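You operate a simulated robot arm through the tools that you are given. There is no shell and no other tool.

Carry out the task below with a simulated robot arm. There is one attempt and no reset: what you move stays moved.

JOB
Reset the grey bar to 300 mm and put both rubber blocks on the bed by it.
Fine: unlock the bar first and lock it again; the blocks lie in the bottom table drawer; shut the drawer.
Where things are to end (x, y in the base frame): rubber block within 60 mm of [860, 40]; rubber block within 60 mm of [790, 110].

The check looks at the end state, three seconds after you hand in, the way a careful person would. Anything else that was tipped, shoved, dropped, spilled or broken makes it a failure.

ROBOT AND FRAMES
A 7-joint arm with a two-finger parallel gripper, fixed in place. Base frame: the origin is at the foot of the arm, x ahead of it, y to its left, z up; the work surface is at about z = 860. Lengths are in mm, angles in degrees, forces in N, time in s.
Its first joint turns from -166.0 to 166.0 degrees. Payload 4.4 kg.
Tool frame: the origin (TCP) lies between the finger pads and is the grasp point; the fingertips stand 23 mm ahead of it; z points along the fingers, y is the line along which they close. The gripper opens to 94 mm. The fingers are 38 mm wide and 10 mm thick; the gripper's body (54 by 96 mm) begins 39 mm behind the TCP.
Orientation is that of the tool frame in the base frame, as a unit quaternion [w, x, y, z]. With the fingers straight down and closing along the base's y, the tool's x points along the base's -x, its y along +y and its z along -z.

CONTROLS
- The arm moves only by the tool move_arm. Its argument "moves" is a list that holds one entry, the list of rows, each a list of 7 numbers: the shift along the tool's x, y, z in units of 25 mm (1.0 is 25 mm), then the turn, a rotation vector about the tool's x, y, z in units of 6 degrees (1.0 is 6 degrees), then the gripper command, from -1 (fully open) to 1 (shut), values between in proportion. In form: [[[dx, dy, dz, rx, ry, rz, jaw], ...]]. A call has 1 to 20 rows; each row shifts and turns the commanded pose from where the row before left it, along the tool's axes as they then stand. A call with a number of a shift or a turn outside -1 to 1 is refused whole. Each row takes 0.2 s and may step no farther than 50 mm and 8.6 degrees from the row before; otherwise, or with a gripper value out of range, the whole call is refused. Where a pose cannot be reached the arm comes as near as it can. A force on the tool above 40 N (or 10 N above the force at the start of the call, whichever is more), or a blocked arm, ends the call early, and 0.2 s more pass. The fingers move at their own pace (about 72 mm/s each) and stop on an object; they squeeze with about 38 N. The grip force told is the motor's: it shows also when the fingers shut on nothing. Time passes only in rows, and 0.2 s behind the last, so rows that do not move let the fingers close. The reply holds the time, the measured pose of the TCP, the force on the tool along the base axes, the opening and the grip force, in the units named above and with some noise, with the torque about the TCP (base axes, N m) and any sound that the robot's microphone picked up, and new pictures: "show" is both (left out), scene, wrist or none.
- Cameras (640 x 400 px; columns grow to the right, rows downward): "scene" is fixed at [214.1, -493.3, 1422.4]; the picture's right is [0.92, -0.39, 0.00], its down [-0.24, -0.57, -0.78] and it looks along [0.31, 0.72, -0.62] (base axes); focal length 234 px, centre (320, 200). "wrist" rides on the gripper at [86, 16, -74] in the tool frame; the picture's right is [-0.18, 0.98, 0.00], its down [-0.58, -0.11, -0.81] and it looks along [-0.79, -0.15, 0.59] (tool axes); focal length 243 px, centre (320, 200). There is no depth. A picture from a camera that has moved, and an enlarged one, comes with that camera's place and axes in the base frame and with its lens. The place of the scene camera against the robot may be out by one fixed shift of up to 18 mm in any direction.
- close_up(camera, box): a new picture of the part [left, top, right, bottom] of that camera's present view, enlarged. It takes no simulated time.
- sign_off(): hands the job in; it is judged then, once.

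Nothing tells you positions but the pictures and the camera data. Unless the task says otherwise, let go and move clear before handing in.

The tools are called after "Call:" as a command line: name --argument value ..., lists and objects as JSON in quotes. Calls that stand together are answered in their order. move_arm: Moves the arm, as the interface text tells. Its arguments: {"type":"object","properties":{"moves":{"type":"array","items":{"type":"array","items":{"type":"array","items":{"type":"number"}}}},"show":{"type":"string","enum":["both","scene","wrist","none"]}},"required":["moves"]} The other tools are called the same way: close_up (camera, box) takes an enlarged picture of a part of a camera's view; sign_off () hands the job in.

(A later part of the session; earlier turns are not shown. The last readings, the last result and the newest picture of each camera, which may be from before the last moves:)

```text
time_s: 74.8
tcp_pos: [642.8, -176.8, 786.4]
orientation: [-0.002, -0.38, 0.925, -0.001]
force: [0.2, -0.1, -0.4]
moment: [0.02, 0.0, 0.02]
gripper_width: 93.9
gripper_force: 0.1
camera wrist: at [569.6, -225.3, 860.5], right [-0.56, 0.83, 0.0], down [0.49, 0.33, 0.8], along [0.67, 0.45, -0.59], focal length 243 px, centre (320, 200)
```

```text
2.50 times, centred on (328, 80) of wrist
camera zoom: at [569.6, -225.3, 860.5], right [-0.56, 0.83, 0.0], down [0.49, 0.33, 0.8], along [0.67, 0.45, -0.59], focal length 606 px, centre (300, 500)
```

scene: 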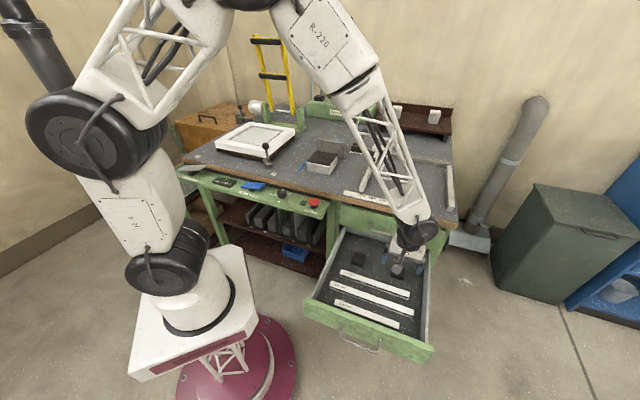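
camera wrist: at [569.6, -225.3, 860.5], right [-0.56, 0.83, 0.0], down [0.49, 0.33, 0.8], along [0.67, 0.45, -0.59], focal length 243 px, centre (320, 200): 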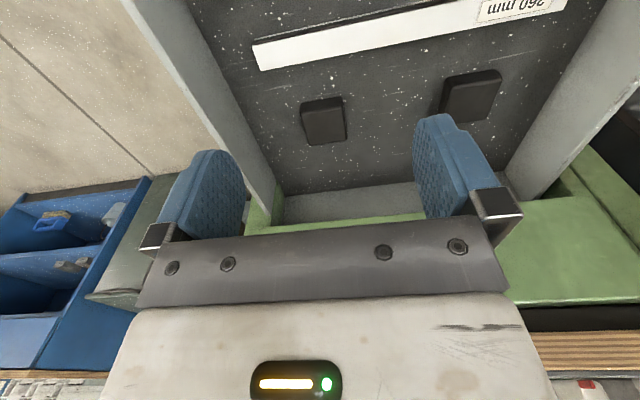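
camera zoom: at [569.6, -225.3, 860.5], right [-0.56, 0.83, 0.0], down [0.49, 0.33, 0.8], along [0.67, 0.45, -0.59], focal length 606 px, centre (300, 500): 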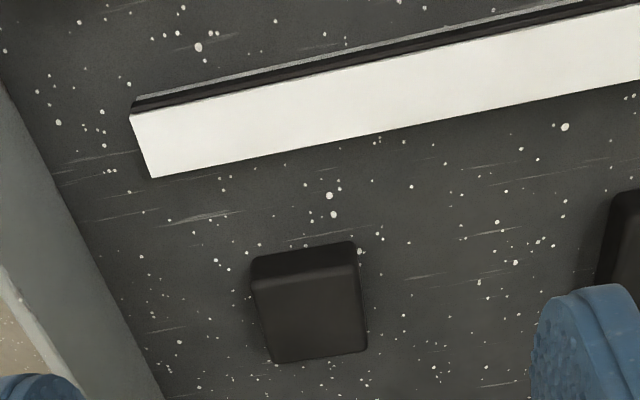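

Block 2 measures about 49×44×25 mm, squared with the drawer and centred near (591, 427) in table coordinates. To keep the wrist clear of the table edge I'll lean the tool 15° back, then hover over it.

Call:
move_arm --moves '[[[0, 0, 0, 0, -0.834, 0, -1], [0, 0, 0, 0, -0.833, 0, -1], [0, 0, 0, 0, -0.833, 0, -1], [-0.445, -0.077, 0.852, 0, 0, 0, -1], [-0.445, -0.077, 0.852, 0, 0, 0, -1], [-0.445, -0.077, 0.852, 0, 0, 0, -1], [-0.445, -0.077, 0.852, 0, 0, 0, -1], [-0.445, -0.077, 0.852, 0, 0, 0, -1], [-0.445, -0.077, 0.852, 0, 0, 0, -1], [0, 0, 0, 0, 0, 0, -1]]]'

Call:
close_up --camera "wrist" --box '[200, 0, 456, 160]'

Call:
close_up --camera "scene" --box '[320, 150, 480, 250]'

```text
time_s: 77.0
tcp_pos: [719.3, -115.2, 679.4]
orientation: [0.119, -0.377, 0.917, 0.05]
force: [0.0, 0.3, 0.4]
moment: [0.02, -0.01, -0.01]
gripper_width: 93.9
gripper_force: 0.1
camera wrist: at [635.0, -175.9, 728.5], right [-0.57, 0.82, 0.05], down [0.33, 0.17, 0.93], along [0.76, 0.54, -0.37], focal length 243 px, centre (320, 200)
```

scene: 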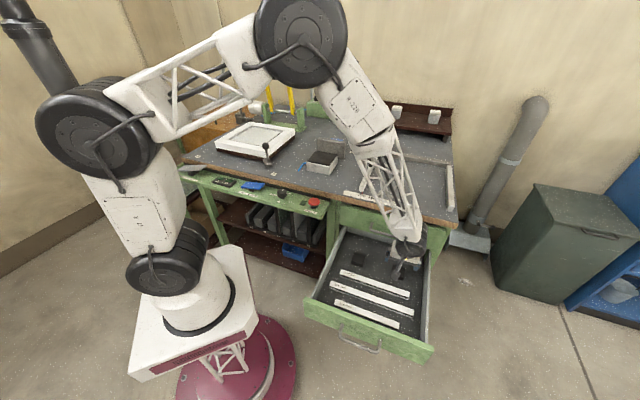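
wrist: 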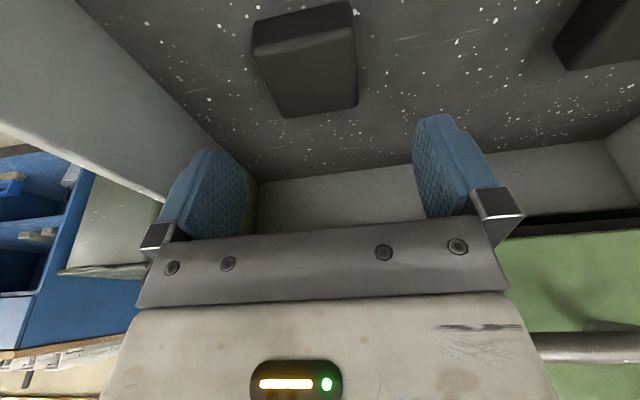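

```text
2.50 times, centred on (328, 80) of wrist
camera zoom: at [635.0, -175.9, 728.5], right [-0.57, 0.82, 0.05], down [0.33, 0.17, 0.93], along [0.76, 0.54, -0.37], focal length 606 px, centre (300, 500)
```

zoom: 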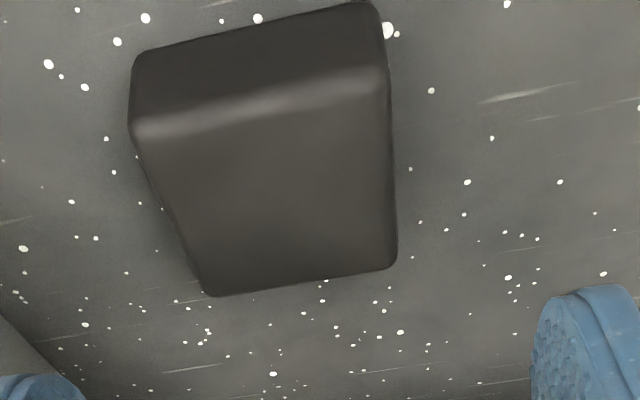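

```text
4.00 times, centred on (400, 200) of scene
camera zoom: at [214.1, -493.3, 1422.4], right [0.92, -0.39, 0.0], down [-0.24, -0.57, -0.78], along [0.31, 0.72, -0.62], focal length 936 px, centre (0, 200)
```

zoom: 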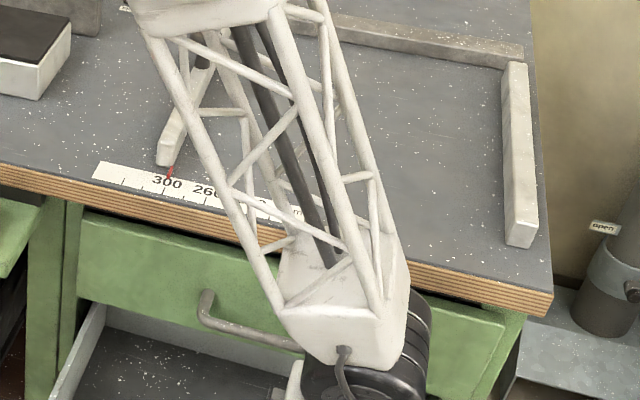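

The block is centred beneath the gripper, its top around z≈612–618. I'll lower most of the way and look again.

Call:
move_arm --moves '[[[0.173, 0, 0.644, 0, 0, 0, -1], [0.173, 0, 0.644, 0, 0, 0, -1], [0.173, 0, 0.644, 0, 0, 0, -1], [0, 0, 0, 0, 0, 0, -1]]]' --show "wrist"

Call:
close_up --camera "scene" --box '[350, 190, 446, 250]'

```text
time_s: 78.0
tcp_pos: [719.8, -115.6, 629.7]
orientation: [0.12, -0.379, 0.916, 0.049]
force: [-0.3, -0.3, -0.7]
moment: [-0.03, -0.01, 0.0]
gripper_width: 93.9
gripper_force: 0.0
camera wrist: at [634.5, -176.6, 678.7], right [-0.57, 0.82, 0.05], down [0.33, 0.17, 0.93], along [0.76, 0.54, -0.37], focal length 243 px, centre (320, 200)
```

wrist: 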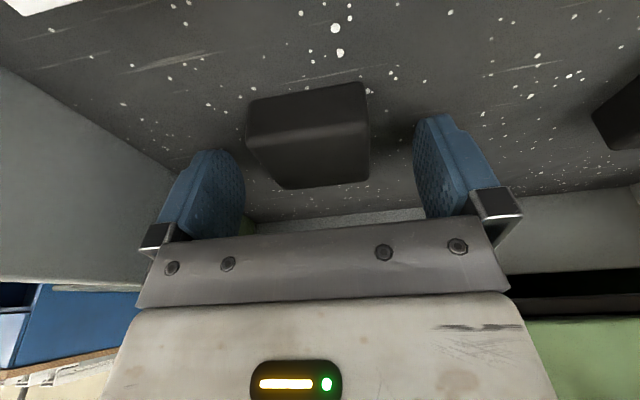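

```text
6.67 times, centred on (398, 220) of scene
camera zoom: at [214.1, -493.3, 1422.4], right [0.92, -0.39, 0.0], down [-0.24, -0.57, -0.78], along [0.31, 0.72, -0.62], focal length 1561 px, centre (-200, 67)
```

zoom: 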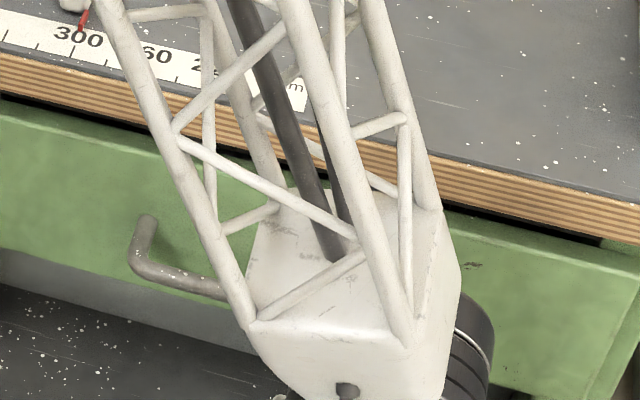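

The block's top is about z=618 and it sits centrally between the fingers. I'll drop another 5 mm and close.

Call:
move_arm --moves '[[[0.13, 0, 0.17, 0, 0, 0, -1], [0, 0, 0, 0, 0, 0, -0.2], [0, 0, 0, 0, 0, 0, 1], [0, 0, 0, 0, 0, 0, 1], [0, 0, 0, 0, 0, 0, 1]]]' --show "wrist"

```text
time_s: 78.4
tcp_pos: [717.5, -117.2, 626.6]
orientation: [0.119, -0.377, 0.917, 0.05]
force: [-0.2, 0.0, -0.1]
moment: [-0.05, -0.01, 0.0]
gripper_width: 62.8
gripper_force: 2.4
stopped in row 2: the force on the tool passed its limit at 48 N (the readings are from after the stop); the commanded pose is now the measured one
camera wrist: at [633.9, -177.8, 676.0], right [-0.57, 0.82, 0.05], down [0.33, 0.17, 0.93], along [0.76, 0.54, -0.37], focal length 243 px, centre (320, 200)
```

wrist: 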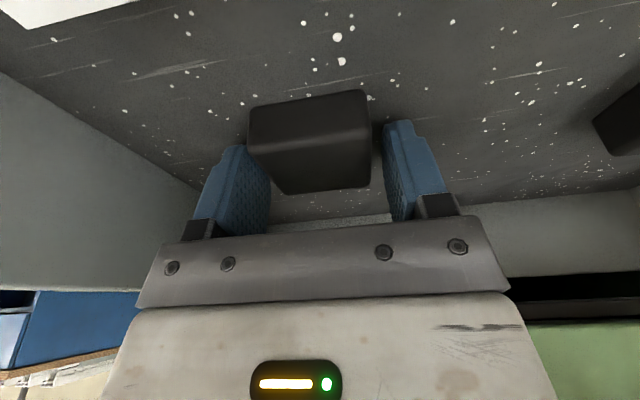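

The fingertips seem to have just grazed the drawer floor. I'll lift 2 mm and close on the block.

Call:
move_arm --moves '[[[0, 0, -0.08, 0, 0, 0, -0.2], [0, 0, 0, 0, 0, 0, 1], [0, 0, 0, 0, 0, 0, 1], [0, 0, 0, 0, 0, 0, 1]]]' --show "wrist"

```text
time_s: 79.4
tcp_pos: [717.6, -116.1, 629.5]
orientation: [0.12, -0.378, 0.917, 0.05]
force: [0.5, 0.0, 0.0]
moment: [0.02, -0.01, -0.02]
gripper_width: 49.4
gripper_force: 38.5
camera wrist: at [633.5, -178.3, 677.6], right [-0.57, 0.82, 0.05], down [0.33, 0.17, 0.93], along [0.76, 0.54, -0.37], focal length 243 px, centre (320, 200)
```

wrist: 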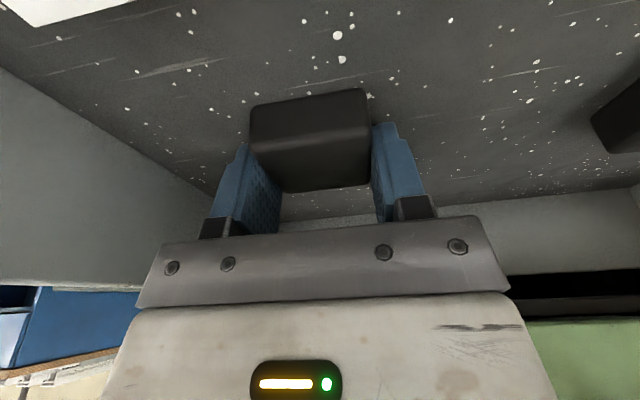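

The block is held (49.4 mm). I'll lift it straight up and slightly away from the table edge.

Call:
move_arm --moves '[[[-0.13, 0, -0.483, 0, 0, 0, 1], [-0.13, 0, -0.483, 0, 0, 0, 1], [-0.259, 0, -0.966, 0, 0, 0, 1], [-0.143, 0, -0.99, 0, 0, 0, 1], [-0.143, 0, -0.99, 0, 0, 0, 1], [-0.143, 0, -0.99, 0, 0, 0, 1], [-0.143, 0, -0.99, 0, 0, 0, 1], [-0.143, 0, -0.99, 0, 0, 0, 1], [-0.143, 0, -0.99, 0, 0, 0, 1], [-0.143, 0, -0.99, 0, 0, 0, 1], [-0.143, 0, -0.99, 0, 0, 0, 1]]]'

```text
time_s: 81.8
tcp_pos: [700.7, -131.9, 877.3]
orientation: [0.119, -0.378, 0.917, 0.05]
force: [0.2, 0.9, -1.3]
moment: [0.05, -0.01, 0.01]
gripper_width: 49.2
gripper_force: 37.9
camera wrist: at [616.6, -194.1, 926.7], right [-0.57, 0.82, 0.05], down [0.33, 0.17, 0.93], along [0.76, 0.54, -0.37], focal length 243 px, centre (320, 200)
```

scene: 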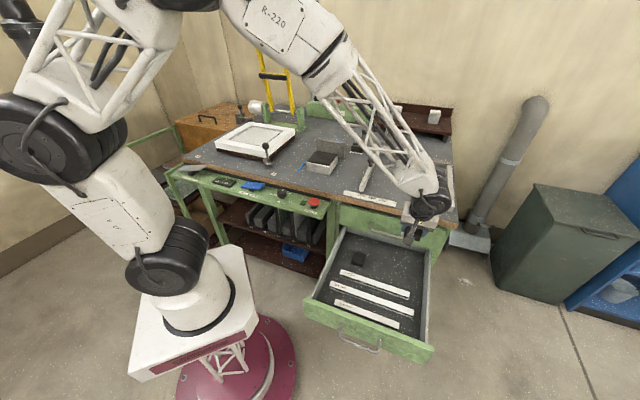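
wrist: 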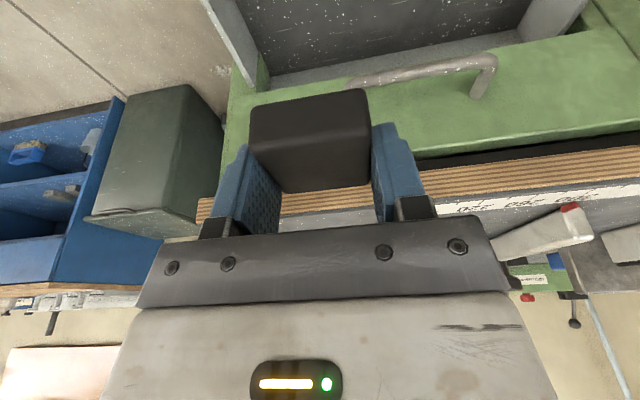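

The block is secure. I'll rise over the table edge and carry it to the first target (860, 40).

Call:
move_arm --moves '[[[-0.233, 0, -0.869, 0, 0, 0, 1], [-0.233, 0, -0.869, 0, 0, 0, 1], [-0.233, 0, -0.869, 0, 0, 0, 1], [-0.233, 0, -0.869, 0, 0, 0, 1], [-0.904, 0.036, 0.242, 0, 0, 0, 1], [-0.904, 0.036, 0.242, 0, 0, 0, 1], [-0.904, 0.036, 0.242, 0, 0, 0, 1], [-0.904, 0.036, 0.242, 0, 0, 0, 1], [-0.904, 0.036, 0.242, 0, 0, 0, 1], [-0.904, 0.036, 0.242, 0, 0, 0, 1], [-0.904, 0.036, 0.242, 0, 0, 0, 1], [-0.904, 0.036, 0.242, 0, 0, 0, 1], [-0.904, 0.036, 0.242, 0, 0, 0, 1], [-0.904, 0.036, 0.242, 0, 0, 0, 1], [0.233, 0, 0.869, 0, 0, 0, 1], [0.233, 0, 0.869, 0, 0, 0, 1], [0, 0, 0, 0, 0, 0, 1]]]'

Call:
close_up --camera "scene" --box '[350, 130, 478, 210]'

```text
time_s: 85.4
tcp_pos: [862.2, 37.9, 922.9]
orientation: [0.12, -0.378, 0.917, 0.049]
force: [-1.0, -0.1, -0.9]
moment: [-0.06, -0.01, -0.02]
gripper_width: 49.4
gripper_force: 37.9
camera wrist: at [776.9, -24.0, 971.5], right [-0.57, 0.82, 0.05], down [0.33, 0.17, 0.93], along [0.76, 0.54, -0.37], focal length 243 px, centre (320, 200)
```

scene: 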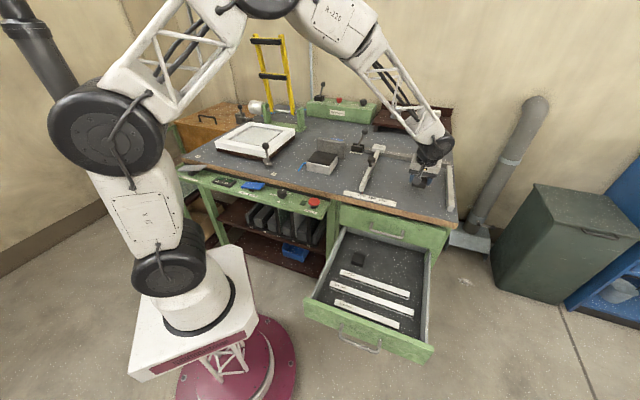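
wrist: 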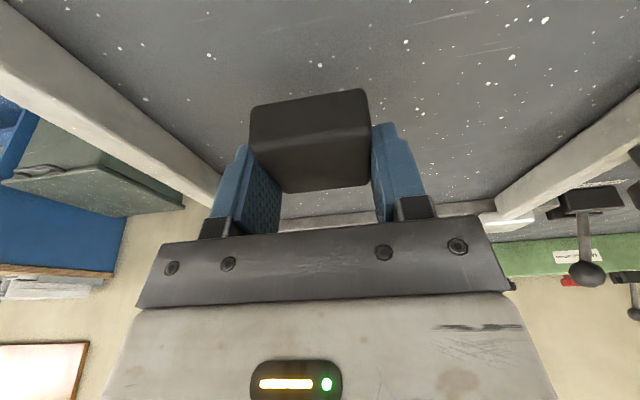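

```text
5.00 times, centred on (414, 170) of scene
camera zoom: at [214.1, -493.3, 1422.4], right [0.92, -0.39, 0.0], down [-0.24, -0.57, -0.78], along [0.31, 0.72, -0.62], focal length 1171 px, centre (-150, 350)
```

zoom: 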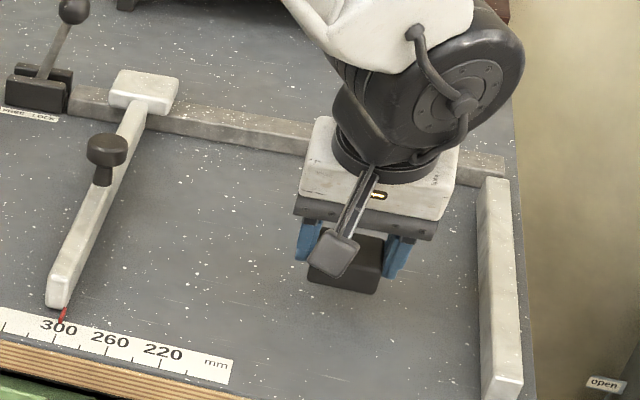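

Block 2 is over its target. I'll lower most of the remaining 32 mm.

Call:
move_arm --moves '[[[0.083, 0, 0.309, 0, 0, 0, 1], [0.083, 0, 0.309, 0, 0, 0, 1], [0.083, 0, 0.309, 0, 0, 0, 1], [0.021, 0, 0.077, 0, 0, 0, 1], [0, 0, 0, 0, 0, 0, 1]]]' --show "none"

Call:
close_up --camera "scene" --box '[390, 160, 454, 200]'

Call:
close_up --camera "wrist" --box '[200, 40, 456, 200]'

```text
time_s: 86.6
tcp_pos: [861.8, 37.0, 896.7]
orientation: [0.12, -0.378, 0.917, 0.049]
force: [0.3, 0.1, -0.1]
moment: [-0.05, 0.02, -0.01]
gripper_width: 49.0
gripper_force: 37.9
```

```text
10.00 times, centred on (422, 180) of scene
camera zoom: at [214.1, -493.3, 1422.4], right [0.92, -0.39, 0.0], down [-0.24, -0.57, -0.78], along [0.31, 0.72, -0.62], focal length 2341 px, centre (-700, 400)
```

zoom: 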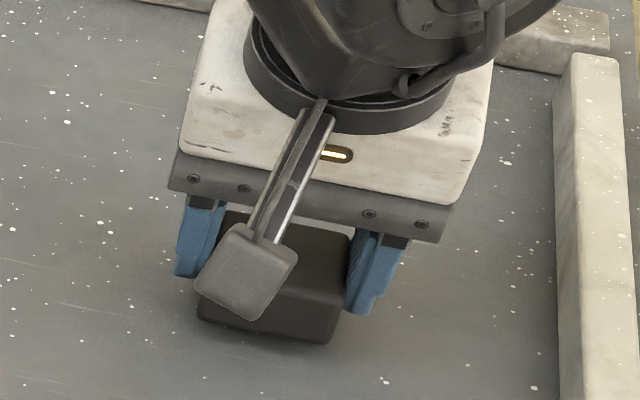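

```text
2.50 times, centred on (328, 120) of wrist
camera zoom: at [776.5, -23.9, 945.4], right [-0.57, 0.82, 0.05], down [0.33, 0.17, 0.93], along [0.76, 0.54, -0.37], focal length 606 px, centre (300, 400)
```

zoom: 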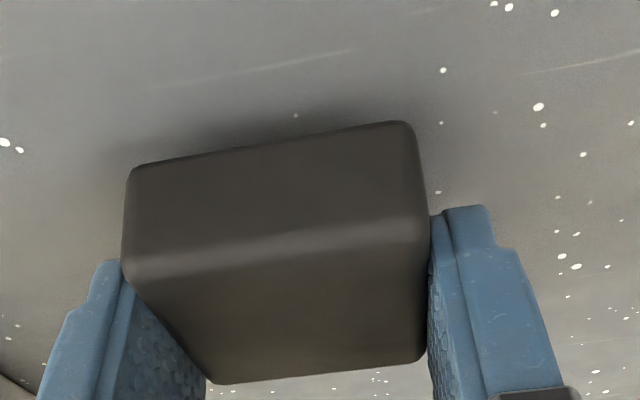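

Only a few millimetres remain. I'll lower in 1 mm steps feeling for contact.

Call:
move_arm --moves '[[[0.0104, 0, 0.0386, 0, 0, 0, 1], [0.0104, 0, 0.0386, 0, 0, 0, 1], [0.0104, 0, 0.0386, 0, 0, 0, 1], [0, 0, 0, 0, 0, 0, 1]]]' --show "none"

```text
time_s: 87.6
tcp_pos: [860.0, 36.5, 893.8]
orientation: [0.12, -0.378, 0.917, 0.049]
force: [0.3, -0.2, -0.3]
moment: [0.01, -0.02, 0.04]
gripper_width: 49.2
gripper_force: 38.2
```

Call:
move_arm --moves '[[[0.0104, 0, 0.0386, 0, 0, 0, 1], [0.0104, 0, 0.0386, 0, 0, 0, 1], [0, 0, 0, 0, 0, 0, 1]]]' --show "none"

Call:
close_up --camera "wrist" --box '[200, 40, 456, 200]'

```text
time_s: 88.4
tcp_pos: [861.1, 38.8, 890.8]
orientation: [0.12, -0.378, 0.917, 0.05]
force: [-0.5, 0.0, -1.5]
moment: [-0.01, -0.01, 0.03]
gripper_width: 49.2
gripper_force: 38.5
```

```text
2.50 times, centred on (328, 120) of wrist
camera zoom: at [776.6, -23.5, 940.8], right [-0.57, 0.82, 0.05], down [0.33, 0.17, 0.93], along [0.76, 0.54, -0.37], focal length 606 px, centre (300, 400)
```

zoom: 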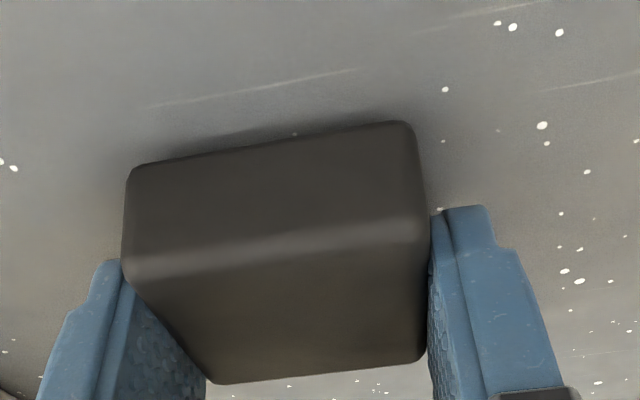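

Call:
move_arm --moves '[[[0.0104, 0, 0.0386, 0, 0, 0, 1], [0.0104, 0, 0.0386, 0, 0, 0, 1], [0, 0, 0, 0, 0, 0, 1]]]' --show "none"

Call:
close_up --camera "scene" --box '[390, 160, 454, 200]'

```text
time_s: 89.2
tcp_pos: [860.1, 38.1, 888.4]
orientation: [0.12, -0.378, 0.917, 0.05]
force: [0.3, 0.7, -0.4]
moment: [0.0, 0.02, 0.01]
gripper_width: 49.2
gripper_force: 38.1
```

```text
10.00 times, centred on (422, 180) of scene
camera zoom: at [214.1, -493.3, 1422.4], right [0.92, -0.39, 0.0], down [-0.24, -0.57, -0.78], along [0.31, 0.72, -0.62], focal length 2341 px, centre (-700, 400)
```

zoom: 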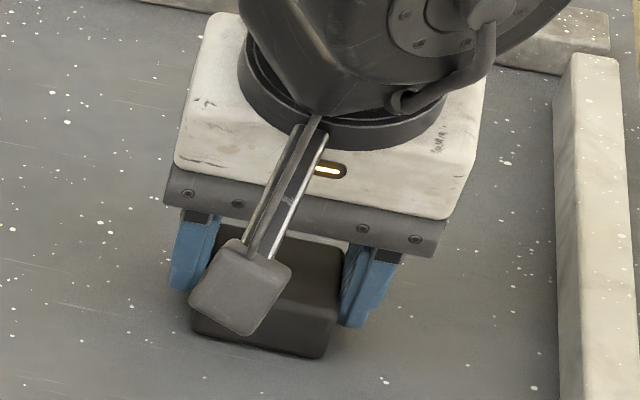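

Call:
move_arm --moves '[[[0.0104, 0, 0.0386, 0, 0, 0, 1], [0.0104, 0, 0.0386, 0, 0, 0, 1], [0, 0, 0, 0, 0, 0, 1]]]' --show "none"

Call:
close_up --camera "wrist" --box '[200, 40, 456, 200]'

```text
time_s: 90.0
tcp_pos: [861.0, 36.5, 888.4]
orientation: [0.119, -0.378, 0.917, 0.05]
force: [-3.7, 0.6, 8.0]
moment: [-0.06, 0.21, -0.03]
gripper_width: 49.3
gripper_force: 38.6
```

```text
2.50 times, centred on (328, 120) of wrist
camera zoom: at [776.4, -23.7, 937.1], right [-0.57, 0.82, 0.05], down [0.33, 0.17, 0.93], along [0.76, 0.54, -0.37], focal length 606 px, centre (300, 400)
```

zoom: 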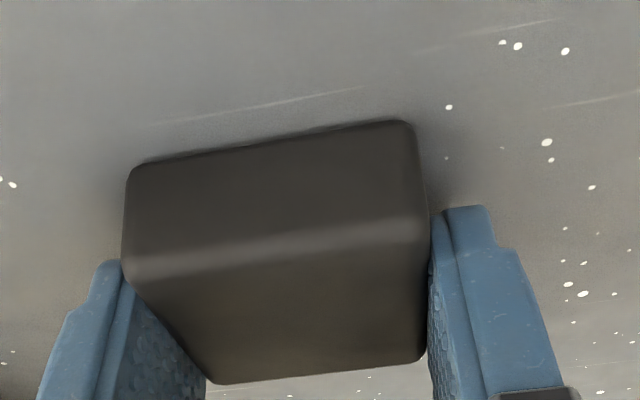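

The block now rests on the bed (8 N contact). I'll release, rise, and go back above the other block.

Call:
move_arm --moves '[[[0, 0, 0, 0, 0, 0, 0.3], [0, 0, 0, 0, 0, 0, -0.5], [0, 0, 0, 0, 0, 0, -0.5], [-0.13, 0, -0.483, 0, 0, 0, -0.5], [-0.233, 0, -0.869, 0, 0, 0, -0.5], [-0.233, 0, -0.869, 0, 0, 0, -0.5], [-0.233, 0, -0.869, 0, 0, 0, -0.5], [-0.233, 0, -0.869, 0, 0, 0, -0.5], [0.912, 0.56, -0.244, 0, 0, 0, -0.5], [0.912, 0.56, -0.244, 0, 0, 0, -0.5], [0.912, 0.56, -0.244, 0, 0, 0, -0.5], [0.912, 0.56, -0.244, 0, 0, 0, -0.5], [0.912, 0.56, -0.244, 0, 0, 0, -0.5], [0.912, 0.56, -0.244, 0, 0, 0, -1], [0.912, 0.56, -0.244, 0, 0, 0, -1], [0.912, 0.56, -0.244, 0, 0, 0, -1], [0.912, 0.56, -0.244, 0, 0, 0, -1], [0.912, 0.56, -0.244, 0, 0, 0, -1], [0, 0, 0, 0, 0, 0, -1]]]'

Call:
close_up --camera "scene" --box '[350, 130, 478, 210]'

```text
time_s: 94.0
tcp_pos: [594.7, -28.5, 991.3]
orientation: [0.12, -0.378, 0.917, 0.05]
force: [-0.2, -1.0, 0.1]
moment: [0.01, 0.01, -0.02]
gripper_width: 93.9
gripper_force: 0.1
camera wrist: at [510.3, -90.0, 1039.6], right [-0.57, 0.82, 0.05], down [0.33, 0.17, 0.93], along [0.76, 0.54, -0.37], focal length 243 px, centre (320, 200)
```

scene: 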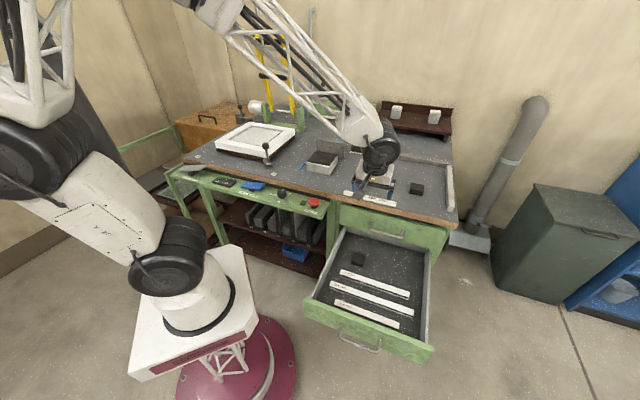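
wrist: 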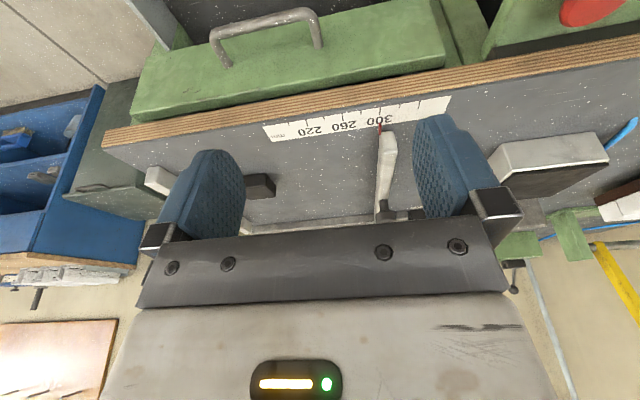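

```text
5.00 times, centred on (414, 170) of scene
camera zoom: at [214.1, -493.3, 1422.4], right [0.92, -0.39, 0.0], down [-0.24, -0.57, -0.78], along [0.31, 0.72, -0.62], focal length 1171 px, centre (-150, 350)
```

zoom: 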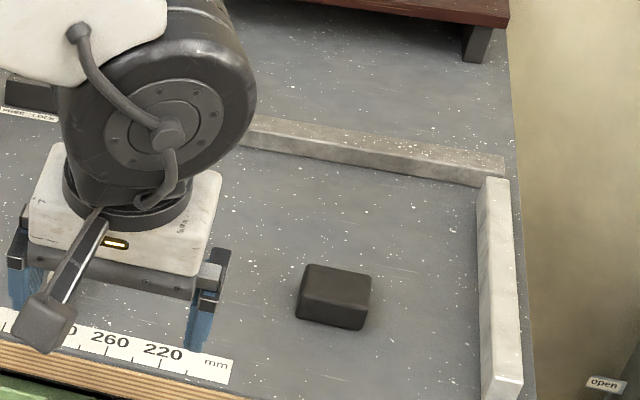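

Block 2 stands properly on the bed. I'll descend in front of the table over the drawer to see block 1.

Call:
move_arm --moves '[[[0.29, 0.04, 0.958, 0, 0, 0, -1], [0.29, 0.04, 0.958, 0, 0, 0, -1], [0.29, 0.04, 0.958, 0, 0, 0, -1], [0.29, 0.04, 0.958, 0, 0, 0, -1], [0.29, 0.04, 0.958, 0, 0, 0, -1], [0.29, 0.04, 0.958, 0, 0, 0, -1], [0.29, 0.04, 0.958, 0, 0, 0, -1], [0.29, 0.04, 0.958, 0, 0, 0, -1], [0.29, 0.04, 0.958, 0, 0, 0, -1], [0.29, 0.04, 0.958, 0, 0, 0, -1], [0.29, 0.04, 0.958, 0, 0, 0, -1], [0, 0, 0, 0, 0, 0, -1]]]'

Call:
close_up --camera "wrist" --box '[200, 0, 456, 160]'

```text
time_s: 96.6
tcp_pos: [580.8, -26.8, 717.0]
orientation: [0.12, -0.378, 0.917, 0.05]
force: [0.0, -0.2, -0.1]
moment: [0.02, -0.02, 0.03]
gripper_width: 93.9
gripper_force: 0.1
camera wrist: at [496.0, -88.5, 765.6], right [-0.57, 0.82, 0.05], down [0.33, 0.17, 0.93], along [0.76, 0.54, -0.37], focal length 243 px, centre (320, 200)
```

scene: 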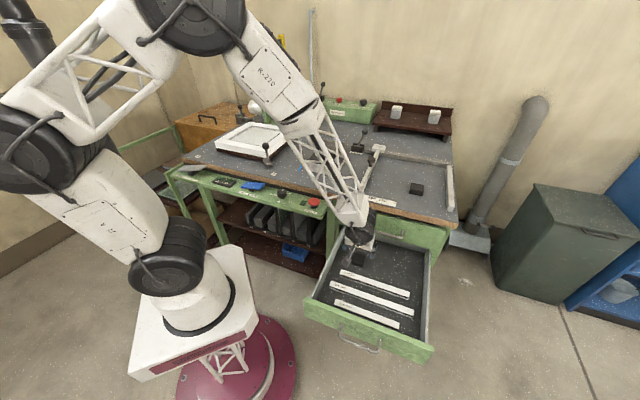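
wrist: 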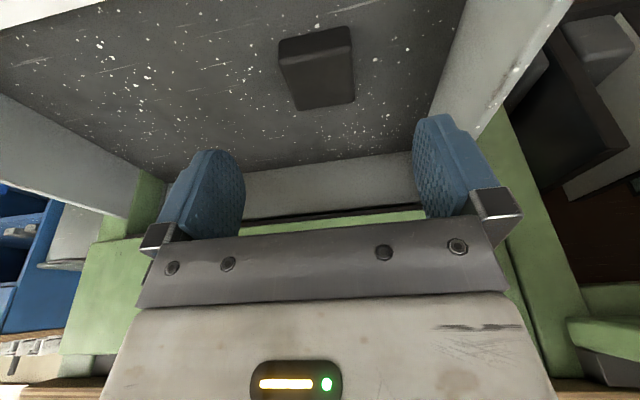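

```text
2.50 times, centred on (328, 80) of wrist
camera zoom: at [496.0, -88.5, 765.6], right [-0.57, 0.82, 0.05], down [0.33, 0.17, 0.93], along [0.76, 0.54, -0.37], focal length 606 px, centre (300, 500)
```

zoom: 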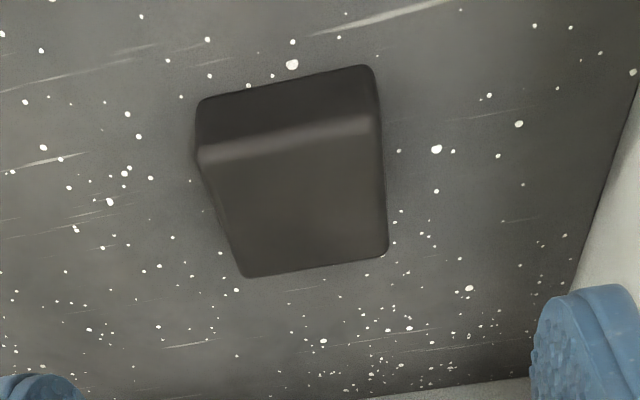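

Block 1 lies at about (430, 419) in table coordinates, same orientation. I'll move down over it.

Call:
move_arm --moves '[[[-0.056, 0, 0.72, 0, 0, 0, -1], [-0.056, 0, 0.72, 0, 0, 0, -1], [-0.056, 0, 0.72, 0, 0, 0, -1], [-0.056, 0, 0.72, 0, 0, 0, -1], [-0.056, 0, 0.72, 0, 0, 0, -1], [0, 0, 0, 0, 0, 0, -1]]]' --show "wrist"

```text
time_s: 98.0
tcp_pos: [602.3, -6.4, 630.3]
orientation: [0.119, -0.378, 0.917, 0.05]
force: [0.3, -0.6, -0.2]
moment: [0.0, 0.0, 0.03]
gripper_width: 94.2
gripper_force: 0.1
camera wrist: at [517.9, -67.1, 679.4], right [-0.57, 0.82, 0.05], down [0.33, 0.17, 0.93], along [0.76, 0.54, -0.37], focal length 243 px, centre (320, 200)
```

wrist: 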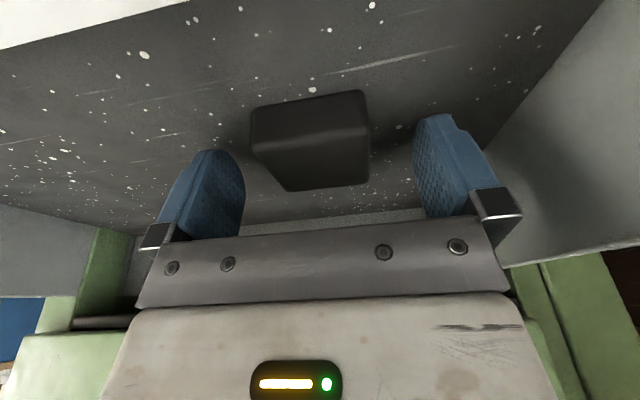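

Call:
move_arm --moves '[[[0.02, 0, 0.077, 0, 0, 0, -0.6], [0, 0, 0, 0, 0, 0, 0], [0, 0, 0, 0, 0, 0, 1], [0, 0, 0, 0, 0, 0, 1], [0, 0, 0, 0, 0, 0, 1]]]' --show "wrist"

```text
time_s: 99.2
tcp_pos: [600.8, -6.0, 627.8]
orientation: [0.119, -0.378, 0.917, 0.05]
force: [0.0, -0.6, -0.2]
moment: [-0.02, 0.03, -0.03]
gripper_width: 48.9
gripper_force: 37.8
camera wrist: at [517.6, -67.3, 677.5], right [-0.57, 0.82, 0.05], down [0.33, 0.17, 0.93], along [0.76, 0.54, -0.37], focal length 243 px, centre (320, 200)
```

wrist: 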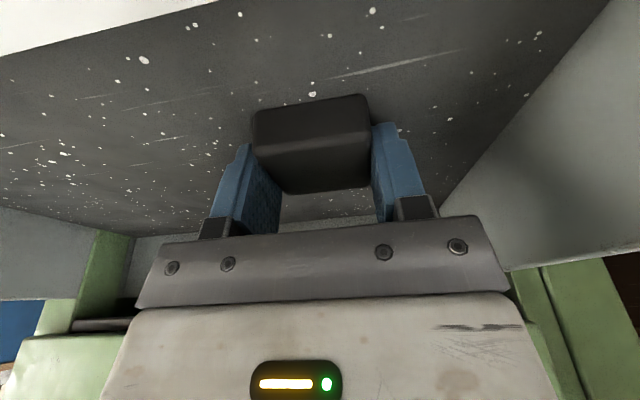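

Block 1 is held (48.9 mm). I'll lift it the same way.

Call:
move_arm --moves '[[[-0.13, 0, -0.483, 0, 0, 0, 1], [-0.13, 0, -0.483, 0, 0, 0, 1], [-0.259, 0, -0.966, 0, 0, 0, 1], [-0.143, 0, -0.99, 0, 0, 0, 1], [-0.143, 0, -0.99, 0, 0, 0, 1], [-0.143, 0, -0.99, 0, 0, 0, 1], [-0.143, 0, -0.99, 0, 0, 0, 1], [-0.143, 0, -0.99, 0, 0, 0, 1], [-0.143, 0, -0.99, 0, 0, 0, 1], [-0.143, 0, -0.99, 0, 0, 0, 1], [-0.143, 0, -0.99, 0, 0, 0, 1], [-0.233, 0, -0.869, 0, 0, 0, 1], [-0.233, 0, -0.869, 0, 0, 0, 1], [-0.233, 0, -0.869, 0, 0, 0, 1], [-0.233, 0, -0.869, 0, 0, 0, 1], [0, 0, 0, 0, 0, 0, 1]]]'

```text
time_s: 102.6
tcp_pos: [585.8, -23.7, 968.3]
orientation: [0.12, -0.378, 0.917, 0.05]
force: [0.2, -0.5, -0.9]
moment: [0.02, 0.07, -0.02]
gripper_width: 49.2
gripper_force: 37.7
camera wrist: at [501.2, -84.3, 1017.7], right [-0.57, 0.82, 0.05], down [0.33, 0.17, 0.93], along [0.76, 0.54, -0.37], focal length 243 px, centre (320, 200)
```

scene: 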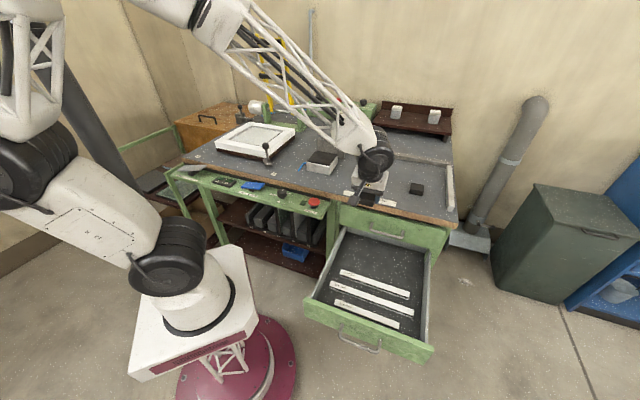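
wrist: 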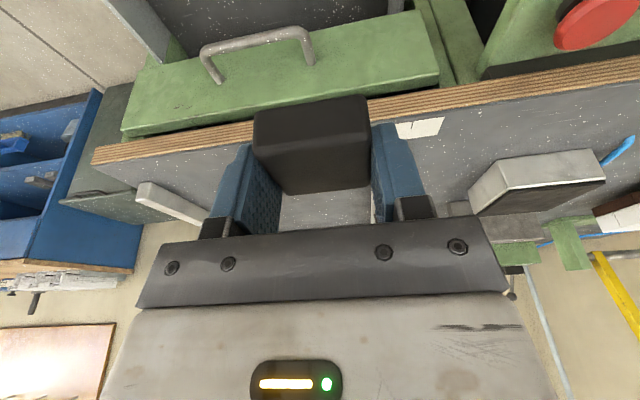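

I'll carry block 1 to its target (790, 110), and lower to just above the bed.

Call:
move_arm --moves '[[[-0.922, -0.212, 0.247, 0, 0, 0, 1], [-0.922, -0.212, 0.247, 0, 0, 0, 1], [-0.922, -0.212, 0.247, 0, 0, 0, 1], [-0.922, -0.212, 0.247, 0, 0, 0, 1], [-0.922, -0.212, 0.247, 0, 0, 0, 1], [-0.922, -0.212, 0.247, 0, 0, 0, 1], [-0.922, -0.212, 0.247, 0, 0, 0, 1], [-0.922, -0.212, 0.247, 0, 0, 0, 1], [-0.922, -0.212, 0.247, 0, 0, 0, 1], [-0.922, -0.212, 0.247, 0, 0, 0, 1], [0.207, 0, 0.773, 0, 0, 0, 1], [0.207, 0, 0.773, 0, 0, 0, 1], [0.207, 0, 0.773, 0, 0, 0, 1], [0.104, 0, 0.386, 0, 0, 0, 1], [0, 0, 0, 0, 0, 0, 1]]]'

Call:
close_up --camera "scene" --box '[350, 130, 478, 210]'

```text
time_s: 105.8
tcp_pos: [790.1, 106.2, 897.4]
orientation: [0.12, -0.377, 0.917, 0.05]
force: [-0.3, 0.1, -1.7]
moment: [-0.04, -0.01, 0.01]
gripper_width: 49.4
gripper_force: 37.8
camera wrist: at [708.4, 46.0, 945.1], right [-0.57, 0.82, 0.05], down [0.33, 0.17, 0.93], along [0.76, 0.54, -0.37], focal length 243 px, centre (320, 200)
```

scene: 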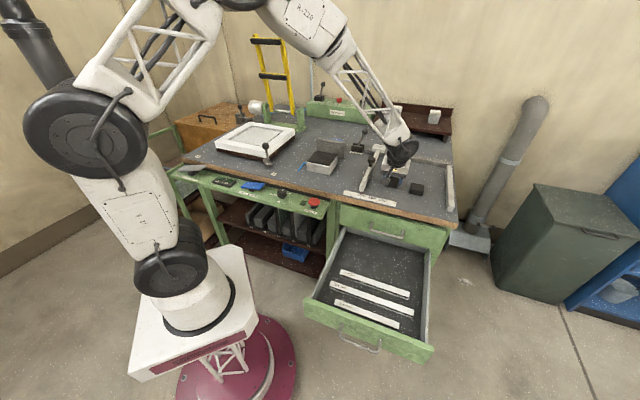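
wrist: 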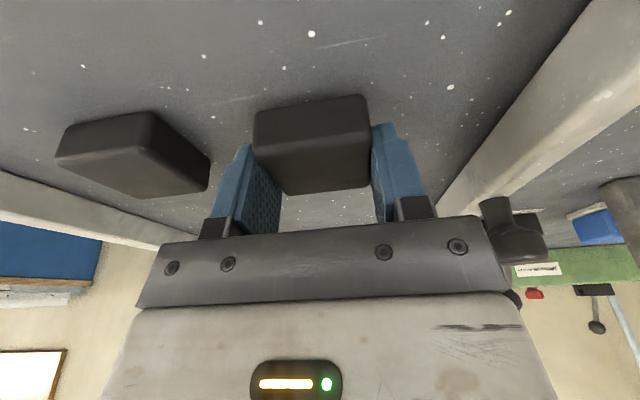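

```text
5.00 times, centred on (414, 170) of scene
camera zoom: at [214.1, -493.3, 1422.4], right [0.92, -0.39, 0.0], down [-0.24, -0.57, -0.78], along [0.31, 0.72, -0.62], focal length 1171 px, centre (-150, 350)
```

zoom: 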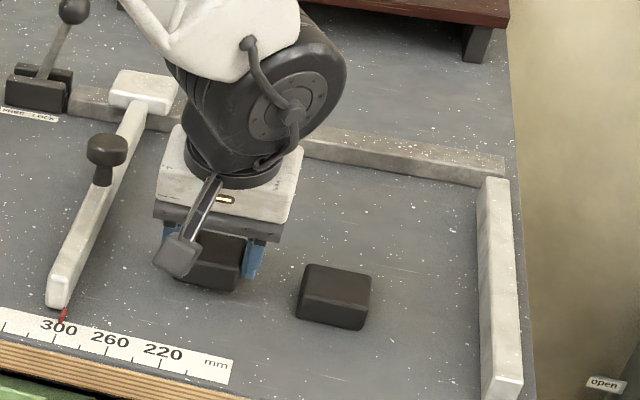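

Block 1 is over its target, clear of the bar and of block 2. I'll lower gently to contact.

Call:
move_arm --moves '[[[0.0207, 0, 0.0773, 0, 0, 0, 1], [0.0207, 0, 0.0773, 0, 0, 0, 1], [0.0207, 0, 0.0773, 0, 0, 0, 1], [0.0104, 0, 0.0386, 0, 0, 0, 1], [0.0104, 0, 0.0386, 0, 0, 0, 1], [0, 0, 0, 0, 0, 0, 1]]]' --show "none"

Call:
close_up --camera "wrist" --box '[200, 40, 456, 200]'

```text
time_s: 107.2
tcp_pos: [791.7, 106.3, 889.4]
orientation: [0.12, -0.377, 0.917, 0.05]
force: [0.4, -0.2, -0.9]
moment: [0.0, 0.01, -0.02]
gripper_width: 49.4
gripper_force: 38.5
```

```text
2.50 times, centred on (328, 120) of wrist
camera zoom: at [708.2, 46.3, 938.1], right [-0.57, 0.82, 0.05], down [0.33, 0.17, 0.93], along [0.76, 0.54, -0.37], focal length 606 px, centre (300, 400)
```

zoom: 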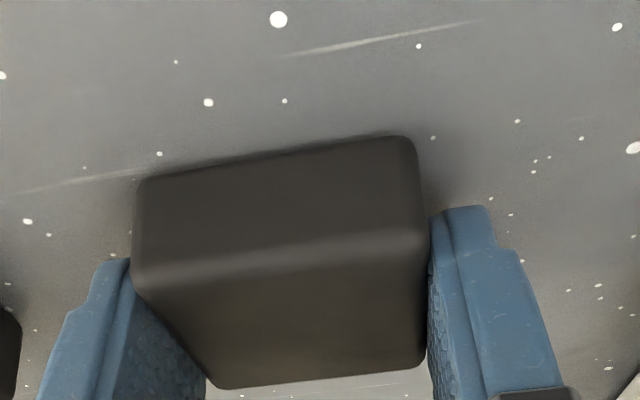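

Call:
move_arm --moves '[[[0.0104, 0, 0.0386, 0, 0, 0, 1], [0.0104, 0, 0.0386, 0, 0, 0, 1], [0, 0, 0, 0, 0, 0, 1]]]' --show "none"

```text
time_s: 108.0
tcp_pos: [792.2, 107.0, 889.0]
orientation: [0.12, -0.377, 0.917, 0.049]
force: [-8.4, -2.6, 19.3]
moment: [-0.1, 0.37, -0.04]
gripper_width: 49.2
gripper_force: 37.7
```

Block 1 rests on the bed. I'll release, rise clear and move back.

Call:
move_arm --moves '[[[-0.0104, 0, -0.0386, 0, 0, 0, 1], [0, 0, 0, 0, 0, 0, 0.3], [0, 0, 0, 0, 0, 0, -0.4], [0, 0, 0, 0, 0, 0, -0.4], [-0.13, 0, -0.483, 0, 0, 0, -0.4], [-0.233, 0, -0.869, 0, 0, 0, -0.4], [-0.233, 0, -0.869, 0, 0, 0, -0.4], [-0.233, 0, -0.869, 0, 0, 0, -0.4], [-0.233, 0, -0.869, 0, 0, 0, -0.4], [0.95, 0, -0.254, 0, 0, 0, -0.4], [0.95, 0, -0.254, 0, 0, 0, -0.4], [0.95, 0, -0.254, 0, 0, 0, -0.4], [0.95, 0, -0.254, 0, 0, 0, -0.4], [0.95, 0, -0.254, 0, 0, 0, -0.4], [0.95, 0, -0.254, 0, 0, 0, -0.4], [0.95, 0, -0.254, 0, 0, 0, -0.4], [0.95, 0, -0.254, 0, 0, 0, -0.4], [0.95, 0, -0.254, 0, 0, 0, -0.4], [0.95, 0, -0.254, 0, 0, 0, -0.4], [0.95, 0, -0.254, 0, 0, 0, -0.4]]]'

Call:
close_up --camera "scene" --box '[350, 130, 478, 210]'

```text
time_s: 112.2
tcp_pos: [600.2, -80.6, 990.4]
orientation: [0.12, -0.378, 0.917, 0.05]
force: [0.3, 0.7, 0.7]
moment: [-0.03, -0.01, 0.04]
gripper_width: 65.7
gripper_force: 0.0
camera wrist: at [516.2, -143.6, 1039.5], right [-0.57, 0.82, 0.05], down [0.33, 0.17, 0.93], along [0.76, 0.54, -0.37], focal length 243 px, centre (320, 200)
```

scene: 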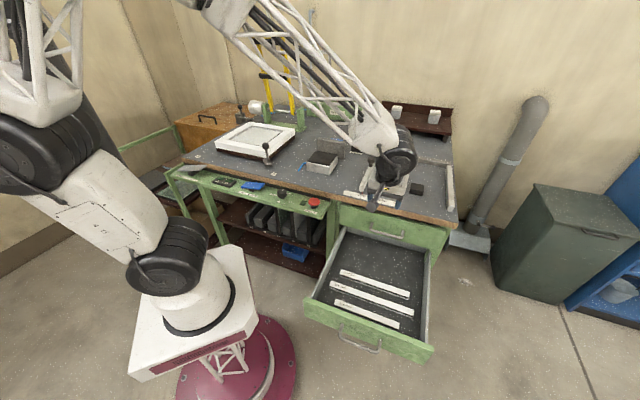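
wrist: 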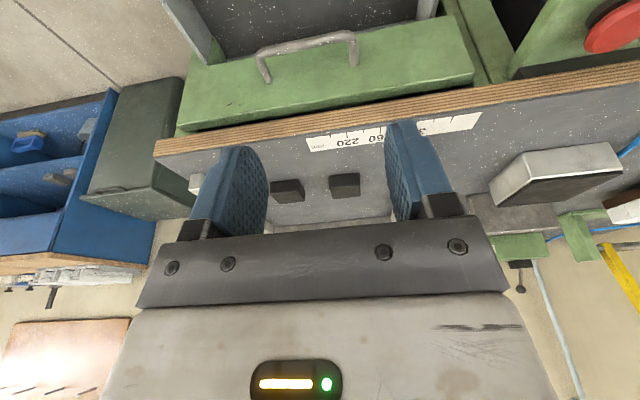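

```text
5.00 times, centred on (414, 170) of scene
camera zoom: at [214.1, -493.3, 1422.4], right [0.92, -0.39, 0.0], down [-0.24, -0.57, -0.78], along [0.31, 0.72, -0.62], focal length 1171 px, centre (-150, 350)
```

zoom: 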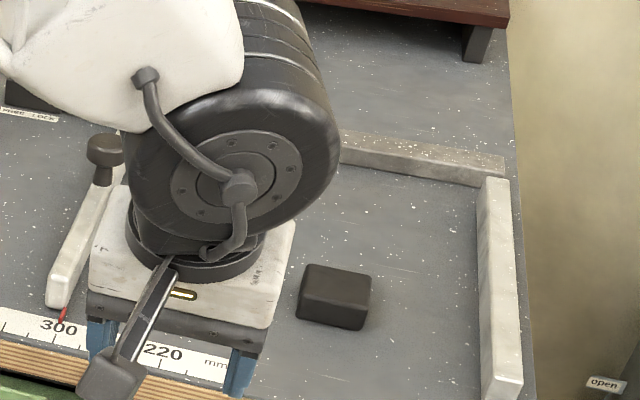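

Both blocks are on the bed. I'll undo the 15° lean and travel back to the spot above and in front of the drawer handle.

Call:
move_arm --moves '[[[0, 0, 0, 0, 0.834, 0, -0.4], [0, 0, 0, 0, 0.833, 0, -0.4], [0, 0, 0, 0, 0.833, 0, -0.4], [0.963, -0.083, 0.394, 0, 0, 0, -0.4], [0.963, -0.083, 0.394, 0, 0, 0, -0.4], [0.963, -0.083, 0.394, 0, 0, 0, -0.4], [0.963, -0.083, 0.394, 0, 0, 0, -0.4], [0.963, -0.083, 0.394, 0, 0, 0, -0.4], [0.963, -0.083, 0.394, 0, 0, 0, -0.4], [0.963, -0.083, 0.394, 0, 0, 0, -0.4], [0.963, -0.083, 0.394, 0, 0, 0, -0.4], [0.963, -0.083, 0.394, 0, 0, 0, -0.4], [0.963, -0.083, 0.394, 0, 0, 0, -0.4], [0.963, -0.083, 0.394, 0, 0, 0, -0.4], [0.963, -0.083, 0.394, 0, 0, 0, -0.4], [0.963, -0.083, 0.394, 0, 0, 0, -0.4], [0, 0, 0, 0, 0, 0, -0.4]]]'

Call:
close_up --camera "scene" --box '[330, 110, 490, 210]'

```text
time_s: 115.8
tcp_pos: [396.2, -324.0, 863.8]
orientation: [-0.001, -0.381, 0.925, -0.001]
force: [-0.2, 0.0, -0.2]
moment: [0.0, -0.06, -0.02]
gripper_width: 66.1
gripper_force: 0.0
camera wrist: at [323.6, -373.3, 937.2], right [-0.56, 0.83, 0.0], down [0.49, 0.33, 0.81], along [0.67, 0.45, -0.59], focal length 243 px, centre (320, 200)
```

scene: 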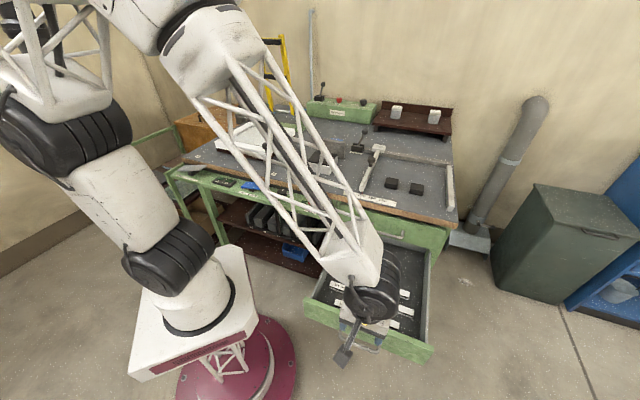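
wrist: 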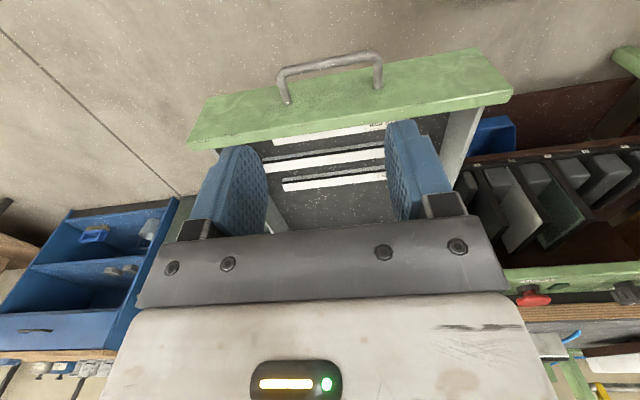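

```text
4.00 times, centred on (410, 160) of scene
camera zoom: at [214.1, -493.3, 1422.4], right [0.92, -0.39, 0.0], down [-0.24, -0.57, -0.78], along [0.31, 0.72, -0.62], focal length 936 px, centre (-40, 360)
```

zoom: 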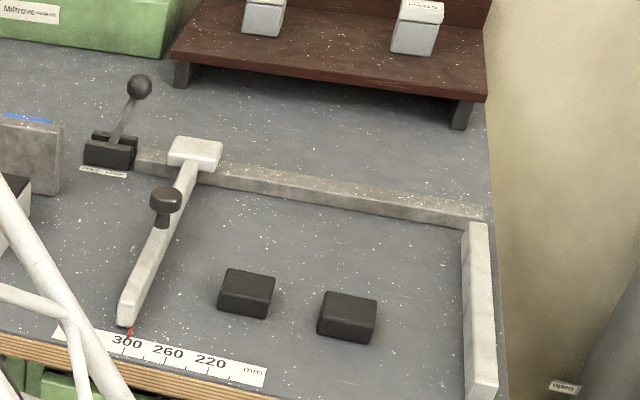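

Bar at 300, lever at LOCK, both blocks placed. Now I'll turn the gripper for the handle again to shut the drawer.

Call:
move_arm --moves '[[[0, 0, 0, 0, 0, 1, 0.15], [0, 0, 0, 0, 0, 1, 0.15], [0, 0, 0, 0, 0, 1, 0.15], [0, 0, 0, 0, 0, 1, 0.15], [0, 0, 0, 0, 0, 1, 0.15], [0, 0, 0, 0, 0, 1, 0.15], [0, 0, 0, 0, 0, 1, 0.15], [0, 0, 0, 0, 0, 1, 0.15], [0, 0, 0, 0, 0, 1, 0.15], [0, 0, 0, 0, 0, 1, 0.15], [0, 0, 0, 0, 0, 1, 0.15], [0, 0, 0, 0, 0, 1, 0.15], [0, 0, 0, 0, 0, 1, 0.15], [0, 0, 0, 0, 0, 1, 0.15], [0, 0, 0, 0, 0, 1, 0.15], [0, 0, 0, 0, 0, 0, 0.15]]]' --show "none"

Call:
move_arm --moves '[[[0, 0, 0, -1, 0, 0, 0.15], [0, 0, 0, -1, 0, 0, 0.15], [0, 0, 0, -1, 0, 0, 0.15], [0, 0, 0, -1, 0, 0, 0.15], [0, 0, 0, -1, 0, 0, 0.15], [0, 0, 0, -1, 0, 0, 0.15], [0, 0, 0, -1, 0, 0, 0.15], [0, 0, 0, -1, 0, 0, 0.15], [0, 0, 0, -1, 0, 0, 0.15], [0, 0, 0, -1, 0, 0, 0.15], [0, 0, 0, 0, 0, 0, 0.15]]]'

```text
time_s: 119.2
tcp_pos: [397.0, -322.6, 863.5]
orientation: [0.0, 0.384, 0.923, 0.0]
force: [0.2, 0.9, -0.6]
moment: [0.03, -0.03, -0.04]
gripper_width: 40.0
gripper_force: 0.0
```

```text
time_s: 121.6
tcp_pos: [396.0, -322.1, 863.5]
orientation: [0.193, 0.333, 0.799, 0.462]
force: [-0.1, 0.3, 1.1]
moment: [-0.02, -0.01, 0.0]
gripper_width: 40.1
gripper_force: 0.2
camera wrist: at [295.7, -302.0, 913.7], right [0.48, 0.22, 0.85], down [-0.12, -0.94, 0.31], along [0.87, -0.25, -0.42], focal length 243 px, centre (320, 200)
```

scene: 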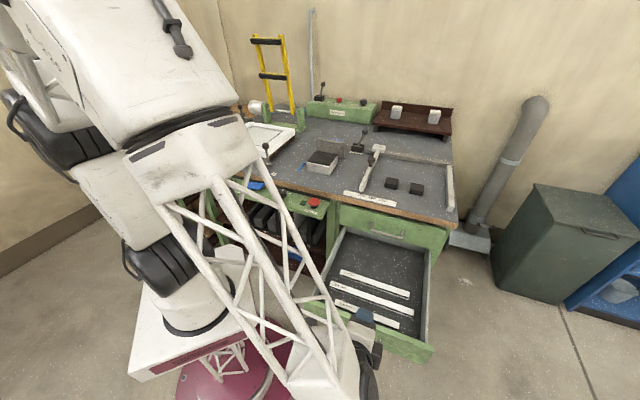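
wrist: 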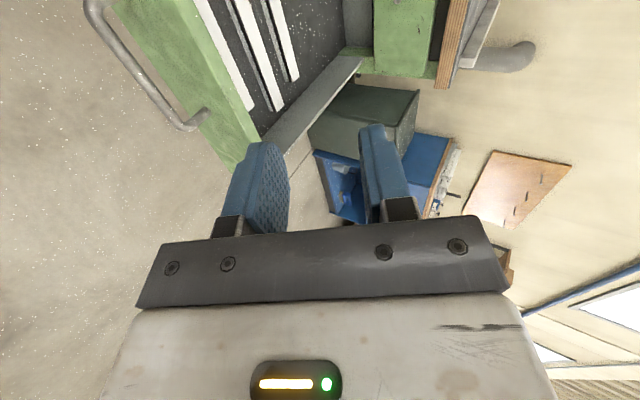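

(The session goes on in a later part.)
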